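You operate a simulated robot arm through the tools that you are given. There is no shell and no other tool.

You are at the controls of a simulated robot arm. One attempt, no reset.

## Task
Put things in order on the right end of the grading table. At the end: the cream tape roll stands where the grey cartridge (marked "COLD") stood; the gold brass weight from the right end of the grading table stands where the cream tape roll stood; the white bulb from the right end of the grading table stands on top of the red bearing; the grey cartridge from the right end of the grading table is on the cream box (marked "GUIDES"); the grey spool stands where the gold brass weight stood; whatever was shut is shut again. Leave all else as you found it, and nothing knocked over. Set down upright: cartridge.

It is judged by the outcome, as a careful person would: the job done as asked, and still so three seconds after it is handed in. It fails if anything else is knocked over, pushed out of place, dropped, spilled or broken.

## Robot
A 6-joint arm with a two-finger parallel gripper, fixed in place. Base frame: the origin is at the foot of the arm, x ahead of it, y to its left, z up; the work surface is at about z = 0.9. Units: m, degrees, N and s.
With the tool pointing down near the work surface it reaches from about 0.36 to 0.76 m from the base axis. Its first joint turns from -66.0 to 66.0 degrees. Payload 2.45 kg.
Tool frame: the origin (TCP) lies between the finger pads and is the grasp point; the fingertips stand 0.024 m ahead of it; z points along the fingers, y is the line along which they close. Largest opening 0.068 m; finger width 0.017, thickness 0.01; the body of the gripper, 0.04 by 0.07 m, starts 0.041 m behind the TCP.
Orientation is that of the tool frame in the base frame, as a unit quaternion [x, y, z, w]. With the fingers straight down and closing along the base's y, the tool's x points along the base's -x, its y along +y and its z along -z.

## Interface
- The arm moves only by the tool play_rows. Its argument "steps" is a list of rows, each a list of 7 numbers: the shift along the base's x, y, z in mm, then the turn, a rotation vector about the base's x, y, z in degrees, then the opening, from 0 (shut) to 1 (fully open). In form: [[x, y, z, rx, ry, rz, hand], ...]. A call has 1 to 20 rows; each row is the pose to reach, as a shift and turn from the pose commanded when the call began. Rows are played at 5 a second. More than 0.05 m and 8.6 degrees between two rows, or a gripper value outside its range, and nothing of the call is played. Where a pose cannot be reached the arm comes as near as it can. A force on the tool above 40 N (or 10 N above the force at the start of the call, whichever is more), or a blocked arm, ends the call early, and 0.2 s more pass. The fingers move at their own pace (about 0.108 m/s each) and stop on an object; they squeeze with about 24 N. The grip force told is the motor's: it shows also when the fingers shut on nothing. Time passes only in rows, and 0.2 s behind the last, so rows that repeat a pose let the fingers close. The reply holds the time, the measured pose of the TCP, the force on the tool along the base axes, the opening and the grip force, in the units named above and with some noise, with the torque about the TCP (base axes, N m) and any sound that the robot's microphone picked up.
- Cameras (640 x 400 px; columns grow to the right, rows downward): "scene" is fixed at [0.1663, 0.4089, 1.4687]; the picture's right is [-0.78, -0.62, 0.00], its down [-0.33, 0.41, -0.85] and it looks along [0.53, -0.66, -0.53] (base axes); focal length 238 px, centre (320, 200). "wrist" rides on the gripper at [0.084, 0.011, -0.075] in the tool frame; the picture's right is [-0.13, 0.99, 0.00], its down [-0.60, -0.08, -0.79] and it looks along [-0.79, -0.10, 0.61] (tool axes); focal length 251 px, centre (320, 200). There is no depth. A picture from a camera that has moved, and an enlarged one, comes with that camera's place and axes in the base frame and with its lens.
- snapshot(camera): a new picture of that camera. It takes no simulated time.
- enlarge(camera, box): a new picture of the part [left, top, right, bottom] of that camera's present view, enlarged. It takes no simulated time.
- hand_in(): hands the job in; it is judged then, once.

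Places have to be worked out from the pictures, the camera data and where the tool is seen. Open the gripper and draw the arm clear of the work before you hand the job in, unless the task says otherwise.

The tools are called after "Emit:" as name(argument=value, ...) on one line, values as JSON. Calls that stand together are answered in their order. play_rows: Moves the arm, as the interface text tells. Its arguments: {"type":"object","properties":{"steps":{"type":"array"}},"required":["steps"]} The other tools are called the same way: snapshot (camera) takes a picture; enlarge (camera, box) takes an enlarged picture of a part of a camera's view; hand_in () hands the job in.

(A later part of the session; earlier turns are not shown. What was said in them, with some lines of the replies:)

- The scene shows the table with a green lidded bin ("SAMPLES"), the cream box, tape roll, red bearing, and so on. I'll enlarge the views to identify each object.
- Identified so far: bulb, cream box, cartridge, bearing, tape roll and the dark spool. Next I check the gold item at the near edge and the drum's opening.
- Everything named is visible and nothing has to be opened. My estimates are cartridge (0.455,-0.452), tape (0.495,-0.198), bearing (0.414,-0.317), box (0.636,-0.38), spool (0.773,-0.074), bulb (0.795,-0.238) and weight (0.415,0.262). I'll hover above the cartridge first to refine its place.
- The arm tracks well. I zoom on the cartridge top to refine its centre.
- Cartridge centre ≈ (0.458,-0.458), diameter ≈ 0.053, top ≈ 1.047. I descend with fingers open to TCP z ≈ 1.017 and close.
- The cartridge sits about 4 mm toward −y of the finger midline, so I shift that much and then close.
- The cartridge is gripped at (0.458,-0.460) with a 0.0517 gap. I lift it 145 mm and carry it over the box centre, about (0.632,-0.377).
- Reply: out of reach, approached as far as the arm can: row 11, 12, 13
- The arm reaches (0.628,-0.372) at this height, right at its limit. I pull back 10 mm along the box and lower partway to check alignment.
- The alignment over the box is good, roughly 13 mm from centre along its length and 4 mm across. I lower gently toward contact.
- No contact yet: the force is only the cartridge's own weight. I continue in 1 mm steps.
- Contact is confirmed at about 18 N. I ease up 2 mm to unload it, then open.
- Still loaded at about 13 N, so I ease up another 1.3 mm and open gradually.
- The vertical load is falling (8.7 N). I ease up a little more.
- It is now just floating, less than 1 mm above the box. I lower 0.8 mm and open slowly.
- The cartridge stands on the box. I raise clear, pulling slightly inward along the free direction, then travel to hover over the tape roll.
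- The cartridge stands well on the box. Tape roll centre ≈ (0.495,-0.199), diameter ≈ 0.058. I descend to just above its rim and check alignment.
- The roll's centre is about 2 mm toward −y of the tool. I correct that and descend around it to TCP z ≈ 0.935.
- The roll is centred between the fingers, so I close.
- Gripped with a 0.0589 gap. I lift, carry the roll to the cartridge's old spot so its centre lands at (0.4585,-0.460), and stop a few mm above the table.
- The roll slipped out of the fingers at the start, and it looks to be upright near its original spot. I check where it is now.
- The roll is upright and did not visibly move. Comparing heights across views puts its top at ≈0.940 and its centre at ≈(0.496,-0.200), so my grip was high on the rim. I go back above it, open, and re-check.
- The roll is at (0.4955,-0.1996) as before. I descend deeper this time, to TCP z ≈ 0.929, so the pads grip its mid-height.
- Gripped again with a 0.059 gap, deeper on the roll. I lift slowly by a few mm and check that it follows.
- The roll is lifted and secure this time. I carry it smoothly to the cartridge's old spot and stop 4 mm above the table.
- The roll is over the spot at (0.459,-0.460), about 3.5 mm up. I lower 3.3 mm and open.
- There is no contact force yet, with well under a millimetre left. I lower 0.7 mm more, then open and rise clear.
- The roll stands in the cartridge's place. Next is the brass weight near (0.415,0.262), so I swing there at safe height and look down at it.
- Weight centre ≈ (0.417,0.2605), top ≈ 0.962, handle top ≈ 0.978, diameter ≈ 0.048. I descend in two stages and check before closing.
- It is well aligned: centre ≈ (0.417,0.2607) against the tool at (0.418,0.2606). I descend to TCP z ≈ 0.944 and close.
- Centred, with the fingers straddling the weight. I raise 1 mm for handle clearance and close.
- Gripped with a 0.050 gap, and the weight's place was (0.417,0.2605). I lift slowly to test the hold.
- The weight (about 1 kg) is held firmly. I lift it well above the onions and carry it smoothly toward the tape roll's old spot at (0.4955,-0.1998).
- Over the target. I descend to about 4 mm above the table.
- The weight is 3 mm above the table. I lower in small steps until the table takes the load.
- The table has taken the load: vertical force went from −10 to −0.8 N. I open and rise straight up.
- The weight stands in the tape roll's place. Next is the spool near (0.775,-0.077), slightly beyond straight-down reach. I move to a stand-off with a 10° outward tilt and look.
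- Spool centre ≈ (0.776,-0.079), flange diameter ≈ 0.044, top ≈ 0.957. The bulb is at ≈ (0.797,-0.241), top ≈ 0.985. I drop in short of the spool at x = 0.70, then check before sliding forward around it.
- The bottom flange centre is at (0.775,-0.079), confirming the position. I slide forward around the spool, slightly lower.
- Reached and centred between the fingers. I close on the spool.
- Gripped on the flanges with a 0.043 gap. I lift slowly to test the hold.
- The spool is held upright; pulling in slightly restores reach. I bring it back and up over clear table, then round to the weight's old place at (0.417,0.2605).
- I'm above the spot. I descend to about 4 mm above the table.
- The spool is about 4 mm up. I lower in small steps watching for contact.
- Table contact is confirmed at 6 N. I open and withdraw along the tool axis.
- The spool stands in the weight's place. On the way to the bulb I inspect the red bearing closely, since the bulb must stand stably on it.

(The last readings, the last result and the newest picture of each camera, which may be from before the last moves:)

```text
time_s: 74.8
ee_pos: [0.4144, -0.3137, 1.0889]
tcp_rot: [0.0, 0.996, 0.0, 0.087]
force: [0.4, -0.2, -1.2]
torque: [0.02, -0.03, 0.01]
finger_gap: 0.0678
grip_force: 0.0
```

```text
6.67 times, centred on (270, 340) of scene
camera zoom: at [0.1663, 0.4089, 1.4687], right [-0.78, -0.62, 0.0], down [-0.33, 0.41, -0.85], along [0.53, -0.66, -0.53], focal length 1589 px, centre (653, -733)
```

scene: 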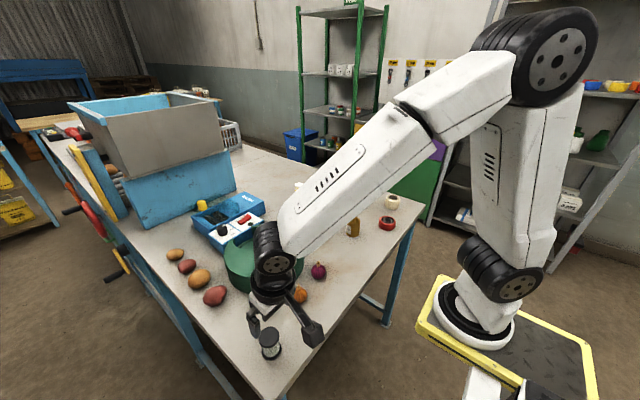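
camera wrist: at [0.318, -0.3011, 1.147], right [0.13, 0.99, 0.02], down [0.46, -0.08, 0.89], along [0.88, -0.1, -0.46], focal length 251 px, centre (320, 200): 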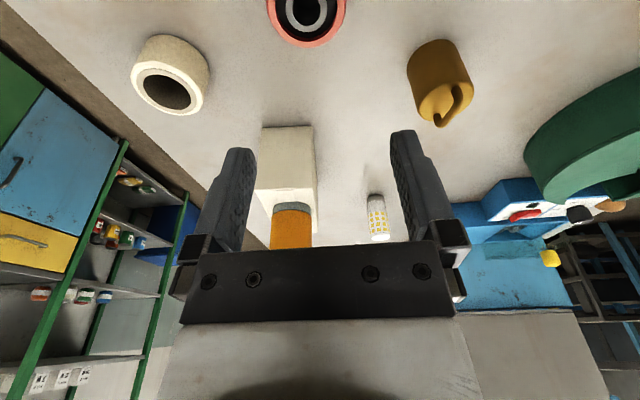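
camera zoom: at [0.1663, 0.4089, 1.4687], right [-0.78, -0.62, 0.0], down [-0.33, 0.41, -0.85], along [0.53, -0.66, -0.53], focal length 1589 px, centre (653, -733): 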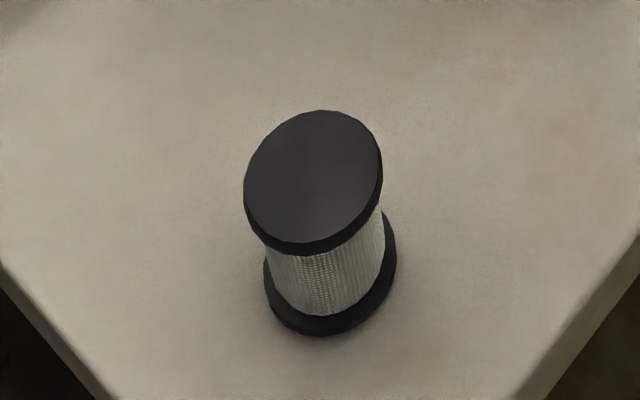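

The spool looks good on its spot. The bearing has a red rim (~61 mm outside, ~47 mm inside) around a grey inner ring (~32 mm), so the bulb should stand centred on the inner ring. I back off a little to see the whole bearing.

Emit:
play_rows(steps=[[-20, -3, 0, 0, 0, 0, 1], [-45, -6, 0, 0, 0, 0, 1], [-60, -6, 0, 0, 0, 0, 1], [-60, -6, 0, 0, 0, 0, 1]])

Emit:
snapshot(camera="wrist")

Emit:
enlarge(camera="wrist", box=[240, 10, 400, 110])

```text
time_s: 75.8
ee_pos: [0.3549, -0.319, 1.0869]
tcp_rot: [0.0, 0.996, 0.0, 0.087]
force: [-0.1, -0.9, 0.7]
torque: [0.0, 0.01, -0.02]
finger_gap: 0.0679
grip_force: 0.1
```

```text
taken
camera wrist: at [0.2598, -0.3086, 1.1463], right [0.13, 0.99, 0.02], down [0.46, -0.08, 0.89], along [0.88, -0.1, -0.46], focal length 251 px, centre (320, 200)
```

wrist: 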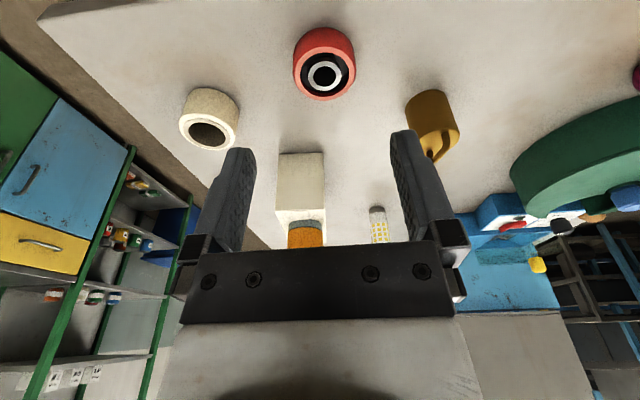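

```text
4.00 times, centred on (320, 60) of wrist
camera zoom: at [0.2598, -0.3086, 1.1463], right [0.13, 0.99, 0.02], down [0.46, -0.08, 0.89], along [0.88, -0.1, -0.46], focal length 1006 px, centre (320, 760)
```

zoom: 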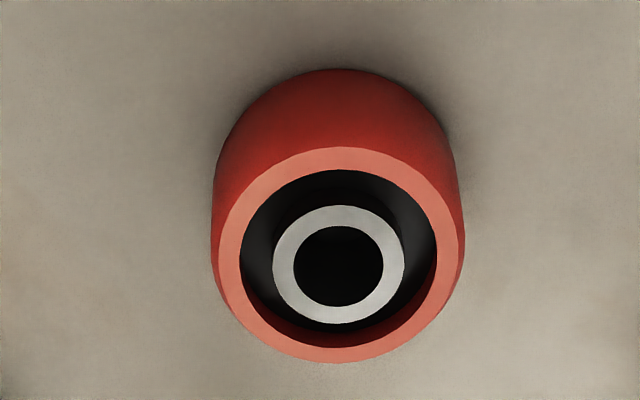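

Bearing centre ≈ (0.4205,-0.320), with the inner ring top level with the rim at z ≈ 0.926. Now to the bulb at ≈ (0.797,-0.2415). It needs a 30° outward tilt for reach, so I move to a stand-off in front of it.

Emit:
play_rows(steps=[[30, 20, 5, 0, -2, 0, 1], [65, 42, 8, 0, -5, 0, 1], [105, 60, 8, 0, -8, 0, 1], [145, 70, 5, 0, -11, 0, 1], [185, 75, 0, 0, -14, 0, 1], [225, 78, -8, 0, -17, 0, 1], [265, 78, -18, 0, -20, 0, 1], [300, 78, -27, 0, -20, 0, 1], [300, 78, -27, 0, -20, 0, 1]])

Emit:
snapshot(camera="wrist")

Emit:
snapshot(camera="scene")

```text
time_s: 77.8
ee_pos: [0.6563, -0.2434, 1.0565]
tcp_rot: [0.001, 0.966, -0.001, 0.258]
force: [-0.4, 0.1, 0.1]
torque: [-0.02, 0.01, 0.03]
finger_gap: 0.0679
grip_force: 0.0
```

```text
taken
camera wrist: at [0.5455, -0.2325, 1.079], right [0.11, 0.99, 0.07], down [0.13, -0.08, 0.99], along [0.99, -0.1, -0.13], focal length 251 px, centre (320, 200)
```

wrist: 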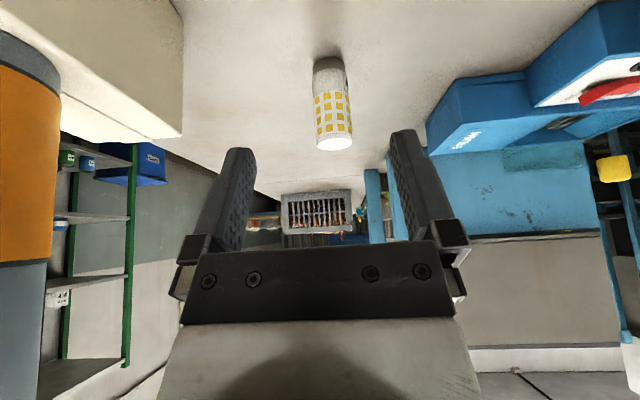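

```text
taken
```

scene: 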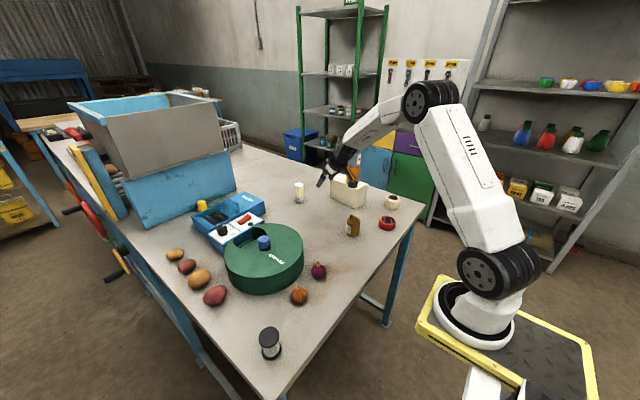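

Emit:
enlarge(camera="wrist", box=[250, 40, 410, 160])

```text
3.33 times, centred on (330, 100) of wrist
camera zoom: at [0.5455, -0.2325, 1.079], right [0.11, 0.99, 0.07], down [0.13, -0.08, 0.99], along [0.99, -0.1, -0.13], focal length 838 px, centre (287, 533)
```

zoom: 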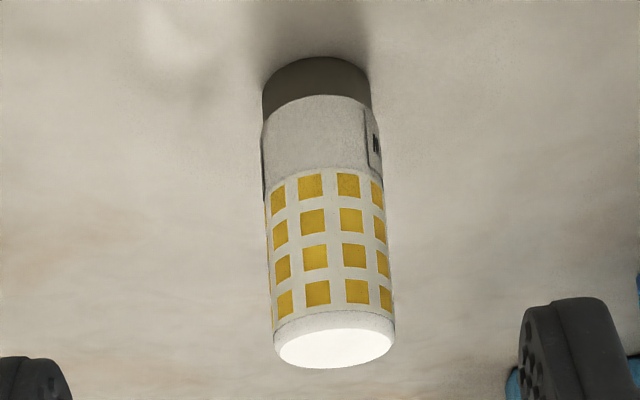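

Bulb axis ≈ (0.799,-0.240), top ≈ 0.986, diameter ≈ 0.037. I descend to grasp height at x ≈ 0.70, then slide forward around it in stages.

Emit:
play_rows(steps=[[15, 2, -20, 0, 0, 0, 1], [35, 3.8, -50, 0, 0, 0, 1], [44, 3.8, -80, 0, 0, 0, 1], [44, 3.8, -98, 0, 0, 0, 1], [60, 3.8, -99, 0, 0, 0, 1], [85, 3.8, -99, 0, 0, 0, 1], [105, 3.8, -99, 0, 0, 0, 1], [115, 3.8, -99, 0, 0, 0, 1], [115, 3.8, -99, 0, 0, 0, 1]])

Emit:
snapshot(camera="wrist")

Emit:
enlarge(camera="scene", box=[250, 150, 370, 230])

```text
time_s: 79.8
ee_pos: [0.7707, -0.2391, 0.9608]
tcp_rot: [0.001, 0.966, 0.0, 0.258]
force: [0.2, -0.3, -0.1]
torque: [-0.06, 0.0, -0.01]
finger_gap: 0.0678
grip_force: 0.0
```

```text
taken
camera wrist: at [0.6604, -0.2277, 0.9827], right [0.11, 0.99, 0.07], down [0.13, -0.08, 0.99], along [0.99, -0.1, -0.14], focal length 251 px, centre (320, 200)
```

wrist: 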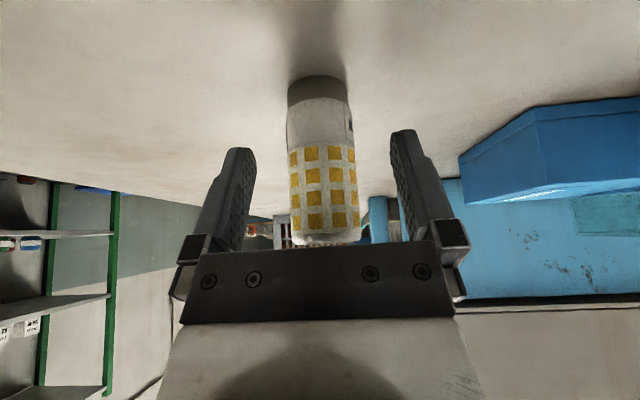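

```text
5.00 times, centred on (310, 190) of scene
camera zoom: at [0.1663, 0.4089, 1.4687], right [-0.78, -0.62, 0.0], down [-0.33, 0.41, -0.85], along [0.53, -0.66, -0.53], focal length 1192 px, centre (370, 250)
```

zoom: 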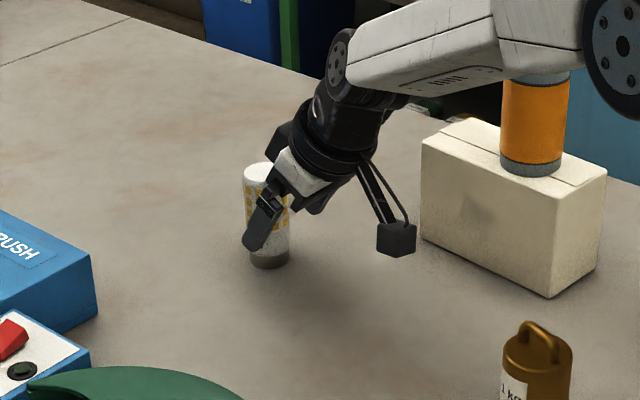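

The bulb is lined up between the fingers. Before going on I check how near the forearm passes to the cartridge.

Emit:
enlarge(camera="scene", box=[270, 70, 510, 230])

Emit:
snapshot(camera="scene")

```text
2.50 times, centred on (390, 150) of scene
camera zoom: at [0.1663, 0.4089, 1.4687], right [-0.78, -0.62, 0.0], down [-0.33, 0.41, -0.85], along [0.53, -0.66, -0.53], focal length 596 px, centre (145, 325)
```

zoom: 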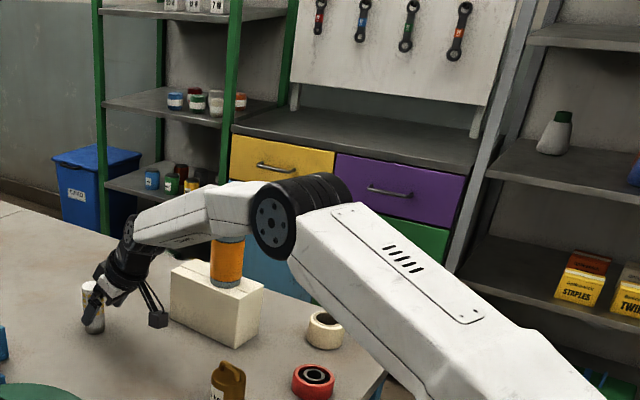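

```text
taken
```

scene: 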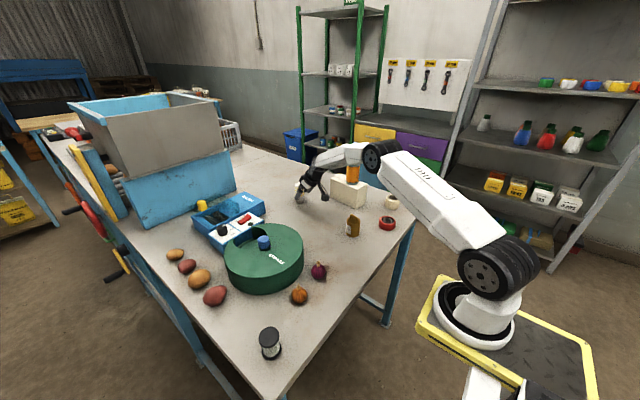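

Estimated gap from forearm to cartridge is about 8 cm, so it is fine. I slide the last 28 mm so the bulb is at the grasp point.

Emit:
play_rows(steps=[[10, 0, -1, 0, 0, 0, 1], [20, 0, -3, 0, 0, 0, 1], [28, 0, -3, 0, 0, 0, 1], [28, 0, -3, 0, 0, 0, 1]])

Emit:
snapshot(camera="wrist")

Emit:
enlarge(camera="scene", box=[260, 140, 400, 230])

```text
time_s: 80.8
ee_pos: [0.7982, -0.239, 0.9587]
tcp_rot: [0.0, 0.966, 0.0, 0.259]
force: [0.7, -0.2, 0.2]
torque: [0.0, 0.01, 0.0]
finger_gap: 0.068
grip_force: 0.1
```

```text
taken
camera wrist: at [0.6875, -0.2291, 0.9806], right [0.11, 0.99, 0.06], down [0.13, -0.08, 0.99], along [0.99, -0.1, -0.14], focal length 251 px, centre (320, 200)
```

wrist: 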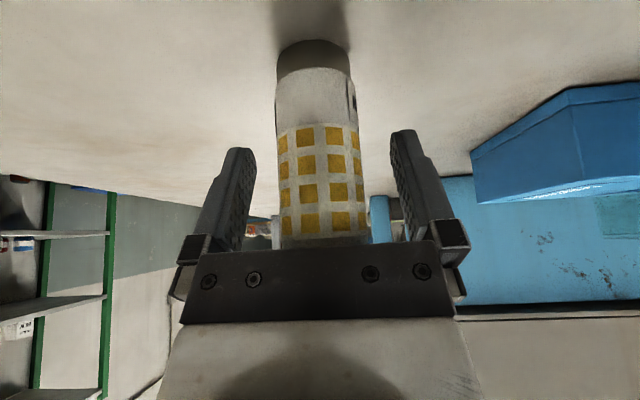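

```text
4.44 times, centred on (330, 185) of scene
camera zoom: at [0.1663, 0.4089, 1.4687], right [-0.78, -0.62, 0.0], down [-0.33, 0.41, -0.85], along [0.53, -0.66, -0.53], focal length 1059 px, centre (276, 267)
```

zoom: 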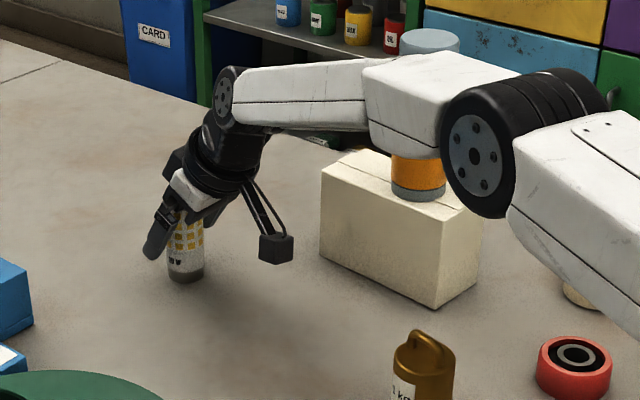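

The bulb is centred between the fingers. I close gently.

Emit:
play_rows(steps=[[0, 0, 0, 0, 0, 0, 0.8], [0, 0, 0, 0, 0, 0, 0.65], [0, 0, 0, 0, 0, 0, 0.5], [0, 0, 0, 0, 0, 0, 0.35], [0, 0, 0, 0, 0, 0, 0.35]])

Emit:
snapshot(camera="wrist")

```text
time_s: 82.0
ee_pos: [0.797, -0.2406, 0.9574]
tcp_rot: [0.0, 0.966, 0.001, 0.257]
force: [-0.7, 0.4, 0.0]
torque: [-0.01, 0.03, -0.02]
finger_gap: 0.0372
grip_force: 24.1
```

```text
taken
camera wrist: at [0.6874, -0.2291, 0.9805], right [0.11, 0.99, 0.07], down [0.13, -0.08, 0.99], along [0.99, -0.1, -0.14], focal length 251 px, centre (320, 200)
```

wrist: 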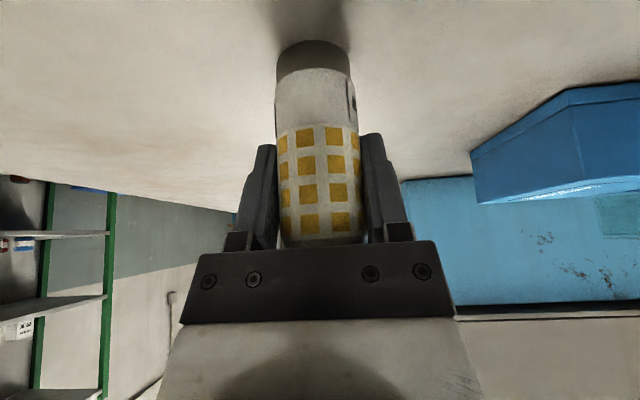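

Gripped with a 0.037 gap. I lift slowly to test the hold, staying within reach.

Emit:
play_rows(steps=[[0, 0, 1, 0, 0, 0, 0.35], [0, 0, 3, 0, 0, 0, 0.35], [0, 0, 6, 0, 0, 0, 0.35], [-1, 0, 10, 0, 0, 0, 0.35], [-3, 0, 15, 0, 0, 0, 0.35], [-3, 0, 15, 0, 0, 0, 0.35]])

Emit:
snapshot(camera="wrist")

Emit:
enlarge(camera="scene", box=[260, 140, 400, 230])

```text
time_s: 83.4
ee_pos: [0.7951, -0.2393, 0.9741]
tcp_rot: [0.0, 0.966, 0.0, 0.257]
force: [0.1, -0.3, -0.9]
torque: [0.0, -0.02, -0.01]
finger_gap: 0.0372
grip_force: 23.9
```

```text
taken
camera wrist: at [0.6846, -0.228, 0.9957], right [0.11, 0.99, 0.07], down [0.13, -0.08, 0.99], along [0.99, -0.1, -0.14], focal length 251 px, centre (320, 200)
```

wrist: 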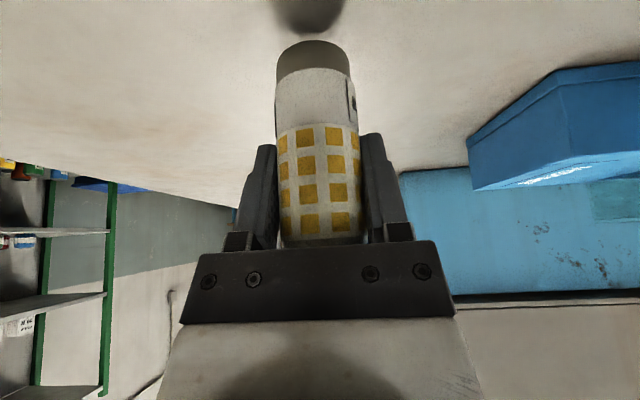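

```text
4.44 times, centred on (330, 185) of scene
camera zoom: at [0.1663, 0.4089, 1.4687], right [-0.78, -0.62, 0.0], down [-0.33, 0.41, -0.85], along [0.53, -0.66, -0.53], focal length 1059 px, centre (276, 267)
```

zoom: 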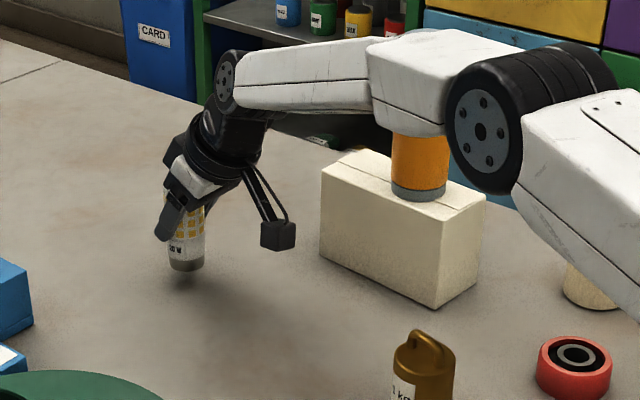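

Held firmly and upright. I retract and lift over clear table, then move over the bearing.

Emit:
play_rows(steps=[[-10, 0, 6, 0, 0, 0, 0.35], [-30, 0, 22, 0, 0, 0, 0.35], [-62, 0, 48, 0, 0, 0, 0.35], [-98, 0, 78, 0, 0, 0, 0.35], [-136, 0, 100, 0, 0, 0, 0.35], [-175, 0, 107, 0, 0, 0, 0.35], [-214, -2, 107, 0, 0, 0, 0.35], [-252, -8, 107, 0, 0, 0, 0.35], [-288, -22, 107, 0, 0, 0, 0.35], [-320, -42, 107, 0, 0, 0, 0.35], [-347, -61, 107, 0, 0, 0, 0.35], [-366, -74, 105, 0, 0, 0, 0.35], [-376, -81, 95, 0, 0, 0, 0.35], [-376, -81, 85, 0, 0, 0, 0.35], [-376, -81, 85, 0, 0, 0, 0.35]])

Emit:
snapshot(camera="wrist")

Emit:
snapshot(camera="scene")

Emit:
enlarge(camera="scene", box=[320, 150, 440, 240])

```text
time_s: 86.6
ee_pos: [0.4191, -0.3198, 1.0581]
tcp_rot: [0.0, 0.966, 0.0, 0.259]
force: [-0.1, 0.1, -0.5]
torque: [-0.02, -0.04, -0.02]
finger_gap: 0.0372
grip_force: 23.9
```

```text
taken
camera wrist: at [0.3087, -0.3083, 1.0804], right [0.11, 0.99, 0.06], down [0.13, -0.08, 0.99], along [0.99, -0.1, -0.14], focal length 251 px, centre (320, 200)
```

wrist: 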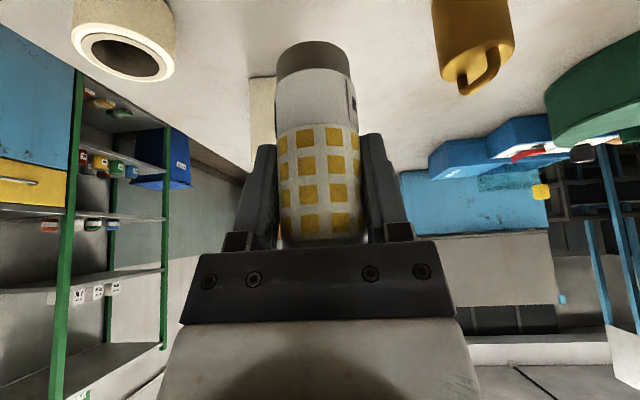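

```text
taken
```

scene: 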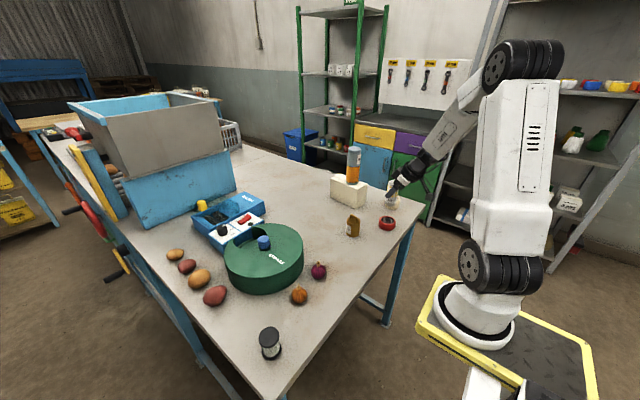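

```text
4.44 times, centred on (380, 195) of scene
camera zoom: at [0.1663, 0.4089, 1.4688], right [-0.78, -0.62, 0.0], down [-0.33, 0.41, -0.85], along [0.53, -0.66, -0.53], focal length 1059 px, centre (53, 222)
```

zoom: 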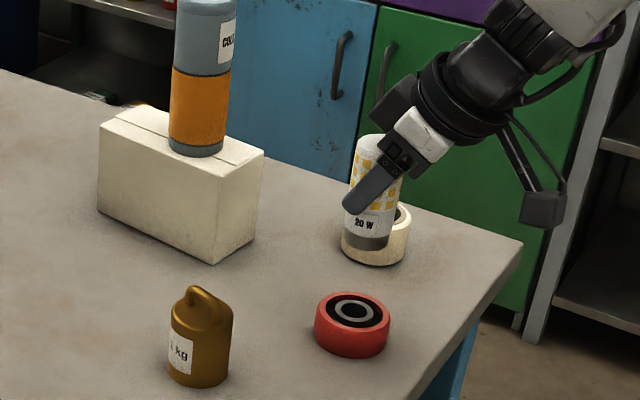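

Over the bearing. I lower until the bulb's base is about 8–10 mm above the ring and verify the alignment.

Emit:
play_rows(steps=[[0, -0.7, -15, 0, 0, 0, 0.35], [0, -0.7, -35, 0, 0, 0, 0.35], [0, -0.7, -52, 0, 0, 0, 0.35], [0, -0.7, -62, 0, 0, 0, 0.35], [0, -0.7, -64, 0, 0, 0, 0.35], [0, -0.7, -64, 0, 0, 0, 0.35]])

Emit:
enlarge(camera="scene", box=[360, 190, 410, 240])

Emit:
snapshot(camera="wrist")

```text
time_s: 88.0
ee_pos: [0.4191, -0.3192, 0.9944]
tcp_rot: [0.0, 0.966, 0.0, 0.258]
force: [0.7, 1.3, -0.5]
torque: [0.01, -0.01, 0.04]
finger_gap: 0.0369
grip_force: 24.0
```

```text
8.00 times, centred on (385, 215) of scene
camera zoom: at [0.1663, 0.4089, 1.4688], right [-0.78, -0.62, 0.0], down [-0.33, 0.41, -0.85], along [0.53, -0.66, -0.53], focal length 1907 px, centre (-200, 80)
```

zoom: 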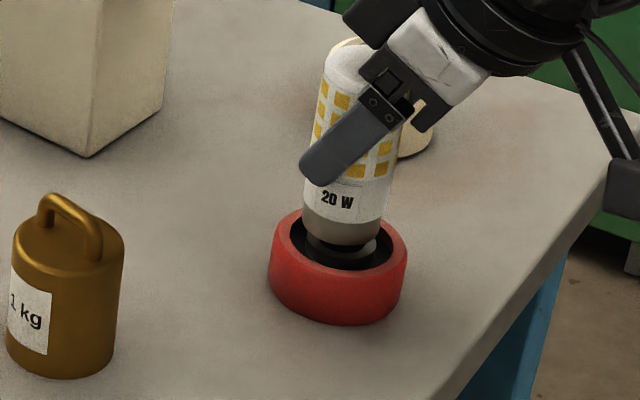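

```text
taken
camera wrist: at [0.309, -0.3084, 1.0171], right [0.11, 0.99, 0.07], down [0.13, -0.08, 0.99], along [0.99, -0.1, -0.14], focal length 251 px, centre (320, 200)
```

wrist: 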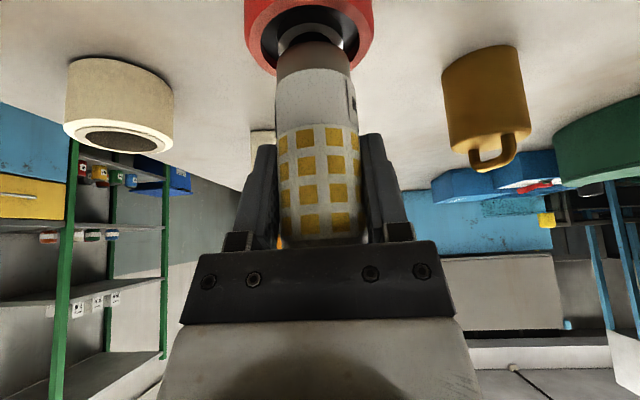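

Alignment is within 1–2 mm. I nudge −1.5 mm in y and lower 8 mm, then creep.

Emit:
play_rows(steps=[[0, -1.5, -2, 0, 0, 0, 0.35], [0, -1.5, -5, 0, 0, 0, 0.35], [0, -1.5, -8, 0, 0, 0, 0.35], [0, -1.5, -8, 0, 0, 0, 0.35]])

Emit:
enlarge(camera="scene", box=[365, 200, 405, 240])

Emit:
enlarge(camera="wrist", box=[230, 0, 390, 100])

```text
time_s: 89.0
ee_pos: [0.4173, -0.3229, 0.9869]
tcp_rot: [0.0, 0.966, -0.001, 0.258]
force: [-1.2, 0.1, -0.1]
torque: [-0.02, -0.02, 0.0]
finger_gap: 0.037
grip_force: 24.3
```

```text
10.00 times, centred on (385, 220) of scene
camera zoom: at [0.1663, 0.4089, 1.4688], right [-0.78, -0.62, 0.0], down [-0.33, 0.41, -0.85], along [0.53, -0.66, -0.53], focal length 2384 px, centre (-330, 0)
```

zoom: 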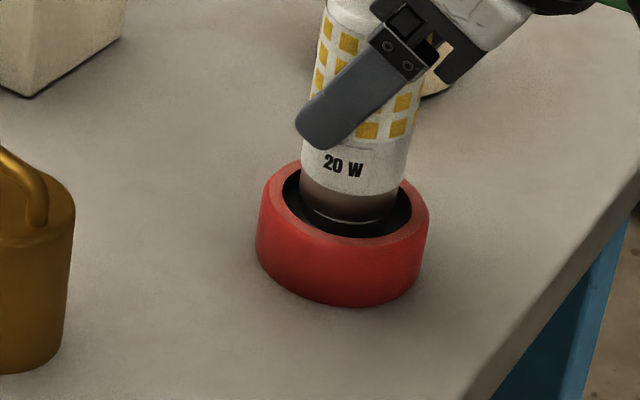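

```text
4.00 times, centred on (310, 50) of wrist
camera zoom: at [0.3083, -0.3111, 1.0085], right [0.11, 0.99, 0.07], down [0.13, -0.08, 0.99], along [0.99, -0.1, -0.14], focal length 1006 px, centre (360, 800)
```

zoom: 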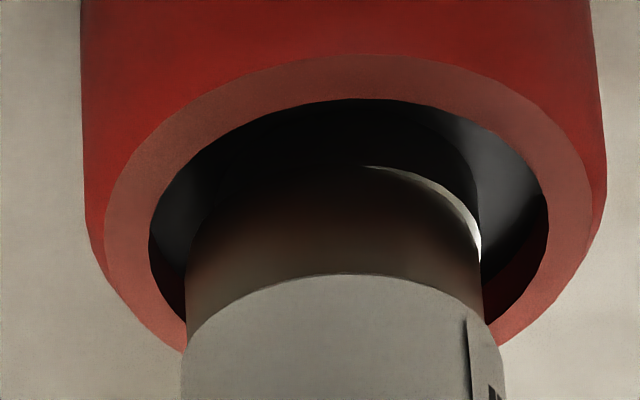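

The close view shows the bulb about 1.7 mm toward −y of the ring centre, so my nudge overshot. I move +1 in x and +1.7 in y, then creep down to contact.

Emit:
play_rows(steps=[[0.5, 0.8, 0, 0, 0, 0, 0.35], [1, 1.7, 0, 0, 0, 0, 0.35], [1, 1.7, -1, 0, 0, 0, 0.35], [1, 1.7, -1, 0, 0, 0, 0.35]])

Emit:
enlarge(camera="wrist", box=[230, 0, 390, 100])

Emit:
enlarge(camera="scene", box=[365, 200, 405, 240])

```text
time_s: 90.0
ee_pos: [0.42, -0.3209, 0.9861]
tcp_rot: [-0.001, 0.966, 0.0, 0.259]
force: [-1.1, 0.4, 2.3]
torque: [0.03, 0.07, 0.02]
finger_gap: 0.0372
grip_force: 24.1
```

```text
4.00 times, centred on (310, 50) of wrist
camera zoom: at [0.3098, -0.3096, 1.0083], right [0.11, 0.99, 0.06], down [0.13, -0.08, 0.99], along [0.99, -0.1, -0.13], focal length 1006 px, centre (360, 800)
```

zoom: 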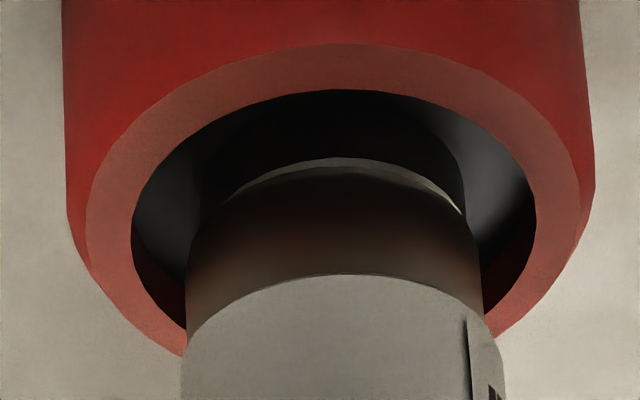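

```text
10.00 times, centred on (385, 220) of scene
camera zoom: at [0.1663, 0.4089, 1.4687], right [-0.78, -0.62, 0.0], down [-0.33, 0.41, -0.85], along [0.53, -0.66, -0.53], focal length 2384 px, centre (-330, 0)
```

zoom: 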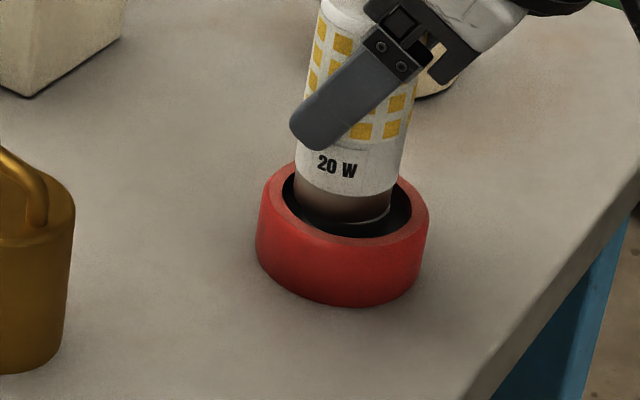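

Now y is centred, but a crescent of the ring shows on the near side, so the bulb is about 2 mm too far in +x. I raise slightly, shift −2 mm in x and lower again.

Emit:
play_rows(steps=[[0, 0, 1.5, 0, 0, 0, 0.35], [-1, 0, 1.5, 0, 0, 0, 0.35], [-2, 0, 1.5, 0, 0, 0, 0.35], [-2, 0, 0.5, 0, 0, 0, 0.35], [-2, 0, -0.3, 0, 0, 0, 0.35], [-2, 0, -0.3, 0, 0, 0, 0.35]])

Emit:
enlarge(camera="wrist", box=[230, 0, 390, 100])

Emit:
enlarge(camera="scene", box=[365, 200, 405, 240])

```text
time_s: 91.4
ee_pos: [0.4186, -0.3215, 0.9855]
tcp_rot: [0.0, 0.966, 0.0, 0.258]
force: [-1.7, 2.9, 8.0]
torque: [0.13, 0.04, 0.03]
finger_gap: 0.0371
grip_force: 24.4
```

```text
4.00 times, centred on (310, 50) of wrist
camera zoom: at [0.3086, -0.3104, 1.0082], right [0.11, 0.99, 0.06], down [0.13, -0.08, 0.99], along [0.99, -0.1, -0.13], focal length 1006 px, centre (360, 800)
```

zoom: 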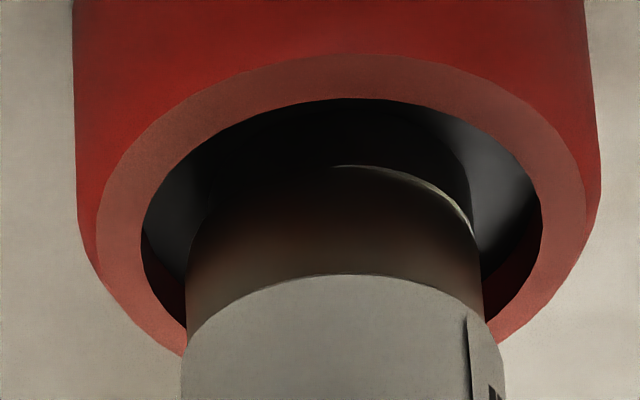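

```text
10.00 times, centred on (385, 220) of scene
camera zoom: at [0.1662, 0.409, 1.4687], right [-0.78, -0.62, 0.0], down [-0.33, 0.41, -0.85], along [0.53, -0.66, -0.53], focal length 2384 px, centre (-330, 0)
```

zoom: 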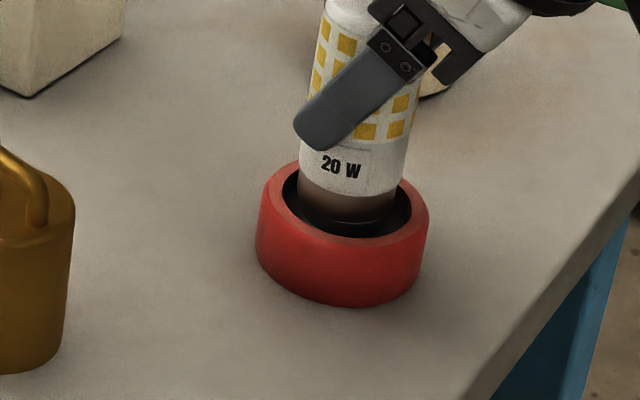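

The bulb is seated on the inner ring with light contact (8 N) and well centred. I unload slightly and open in small increments.

Emit:
play_rows(steps=[[0, 0, 0.5, 0, 0, 0, 0.35], [0, 0, 0.5, 0, 0, 0, 0.35], [0, 0, 0.5, 0, 0, 0, 0.6], [0, 0, 0.5, 0, 0, 0, 0.8], [0, 0, 0.5, 0, 0, 0, 1], [0, 0, 0.5, 0, 0, 0, 1]])

Emit:
enlarge(camera="scene", box=[355, 170, 425, 240])

Emit:
snapshot(camera="wrist")

```text
time_s: 92.8
ee_pos: [0.4179, -0.3212, 0.9858]
tcp_rot: [0.0, 0.966, 0.001, 0.258]
force: [0.2, 0.4, 1.1]
torque: [-0.01, -0.01, 0.0]
finger_gap: 0.0682
grip_force: 0.0
```

```text
5.71 times, centred on (390, 205) of scene
camera zoom: at [0.1663, 0.4089, 1.4687], right [-0.78, -0.62, 0.0], down [-0.33, 0.41, -0.85], along [0.53, -0.66, -0.53], focal length 1362 px, centre (-80, 171)
```

zoom: 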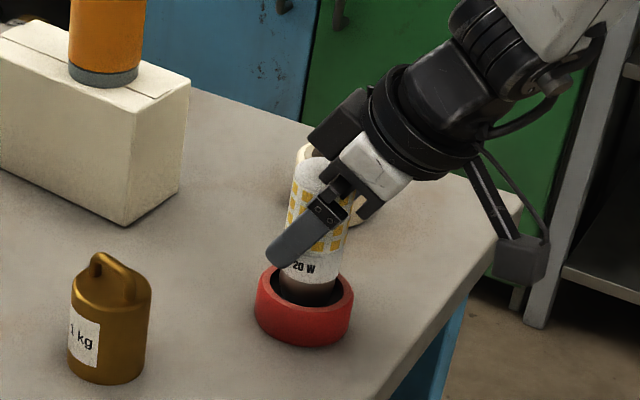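

```text
taken
camera wrist: at [0.3084, -0.3102, 1.0085], right [0.11, 0.99, 0.07], down [0.13, -0.08, 0.99], along [0.99, -0.1, -0.14], focal length 251 px, centre (320, 200)
```

wrist: 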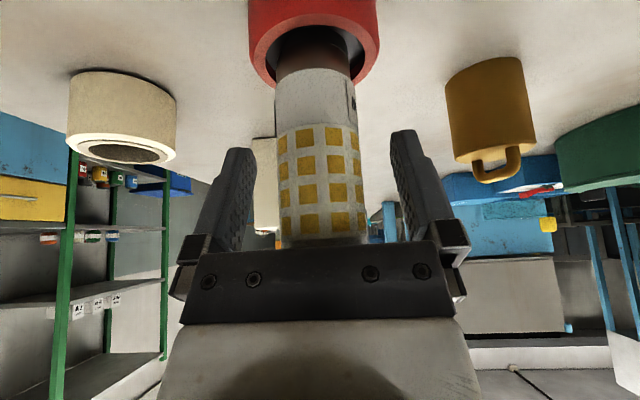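

The bulb stands upright on the bearing. I withdraw back along the tool axis, then rise clear.

Emit:
play_rows(steps=[[-5, 0, 9, 0, 0, 0, 1], [-15, 0, 26, 0, 0, 0, 1], [-30, 0, 52, 0, 0, 0, 1], [-45, 0, 80, 0, 0, 0, 1], [-50, 0, 120, 0, 0, 0, 1], [-50, 0, 160, 0, 4, 0, 1], [-50, 0, 200, 0, 10, 0, 1], [-45, 10, 240, 0, 16, 0, 1], [-40, 30, 270, 0, 22, 0, 1], [-40, 50, 290, 0, 28, 0, 1], [-40, 50, 290, 0, 28, 0, 1]])

Emit:
snapshot(camera="scene")

Emit:
enlarge(camera="scene", box=[260, 140, 430, 250])

Emit:
snapshot(camera="wrist")

```text
time_s: 95.2
ee_pos: [0.3779, -0.2701, 1.277]
tcp_rot: [0.001, 1.0, 0.0, 0.016]
force: [0.3, 0.1, -0.1]
torque: [-0.01, 0.01, 0.01]
finger_gap: 0.0679
grip_force: 0.1
```

```text
taken
```

scene: 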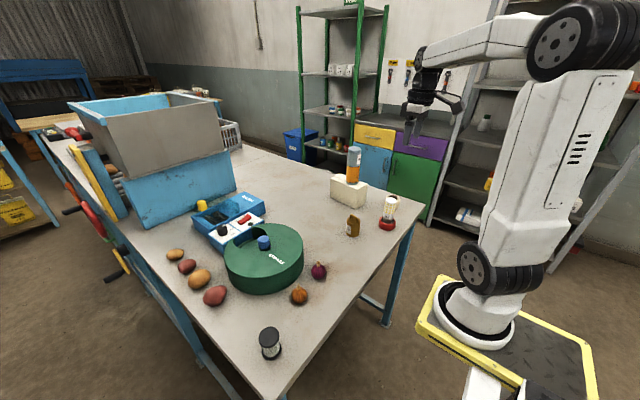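

```text
3.64 times, centred on (345, 195) of scene
camera zoom: at [0.1663, 0.4089, 1.4687], right [-0.78, -0.62, 0.0], down [-0.33, 0.41, -0.85], along [0.53, -0.66, -0.53], focal length 867 px, centre (229, 218)
```

zoom: 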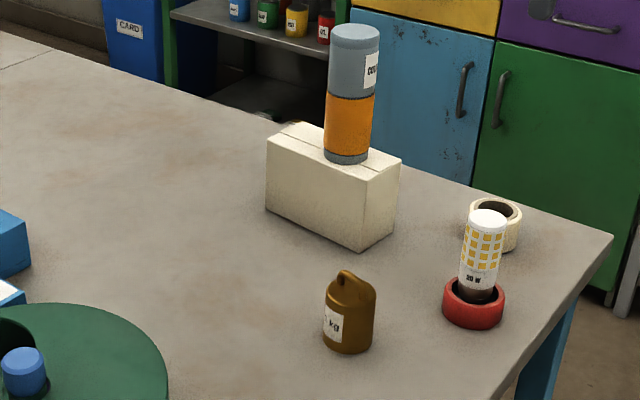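

```text
taken
camera wrist: at [0.2918, -0.2586, 1.3483], right [0.13, 0.99, 0.0], down [0.58, -0.08, 0.81], along [0.81, -0.1, -0.58], focal length 251 px, centre (320, 200)
```

wrist: 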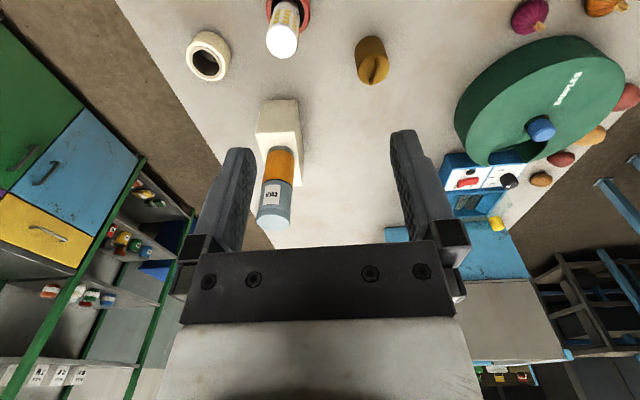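

All five moves are in place: tape on the cartridge's old spot, weight on the tape's, spool on the weight's, bulb on the bearing, cartridge upright on the box. Nothing else moved or was opened, and the gripper is open and clear, so I hand in.

Emit:
hand_in()

```text
The job is handed in.
```

I've handed the job in with all five moves done, and every object was standing when I last looked. The judge's result hasn't come back.

| Object | Where it is now |
|---|---|
| Grey cartridge ("COLD") | Upright on the cream box ("GUIDES"), about 15–20 mm off centre along its length |
| Cream tape roll | Where the cartridge stood |
| Gold brass weight | Where the tape roll stood |
| Grey spool | Where the brass weight stood, maybe about 6 mm too far in x |
| White bulb | Upright on the red bearing's inner ring, within about 1–2 mm of its centre |

- **Tape roll slip:** on the first try the roll slipped out of the fingers as the lift began. It stayed upright at its original spot, and a lower grip worked.
- **Spool position:** I left the possible 6 mm offset alone because it is close to my measuring error.
- **Things that were shut:** I opened nothing, so there was nothing to close again. I saw no other object move or fall.

The arm finished with the gripper open and clear of the table.
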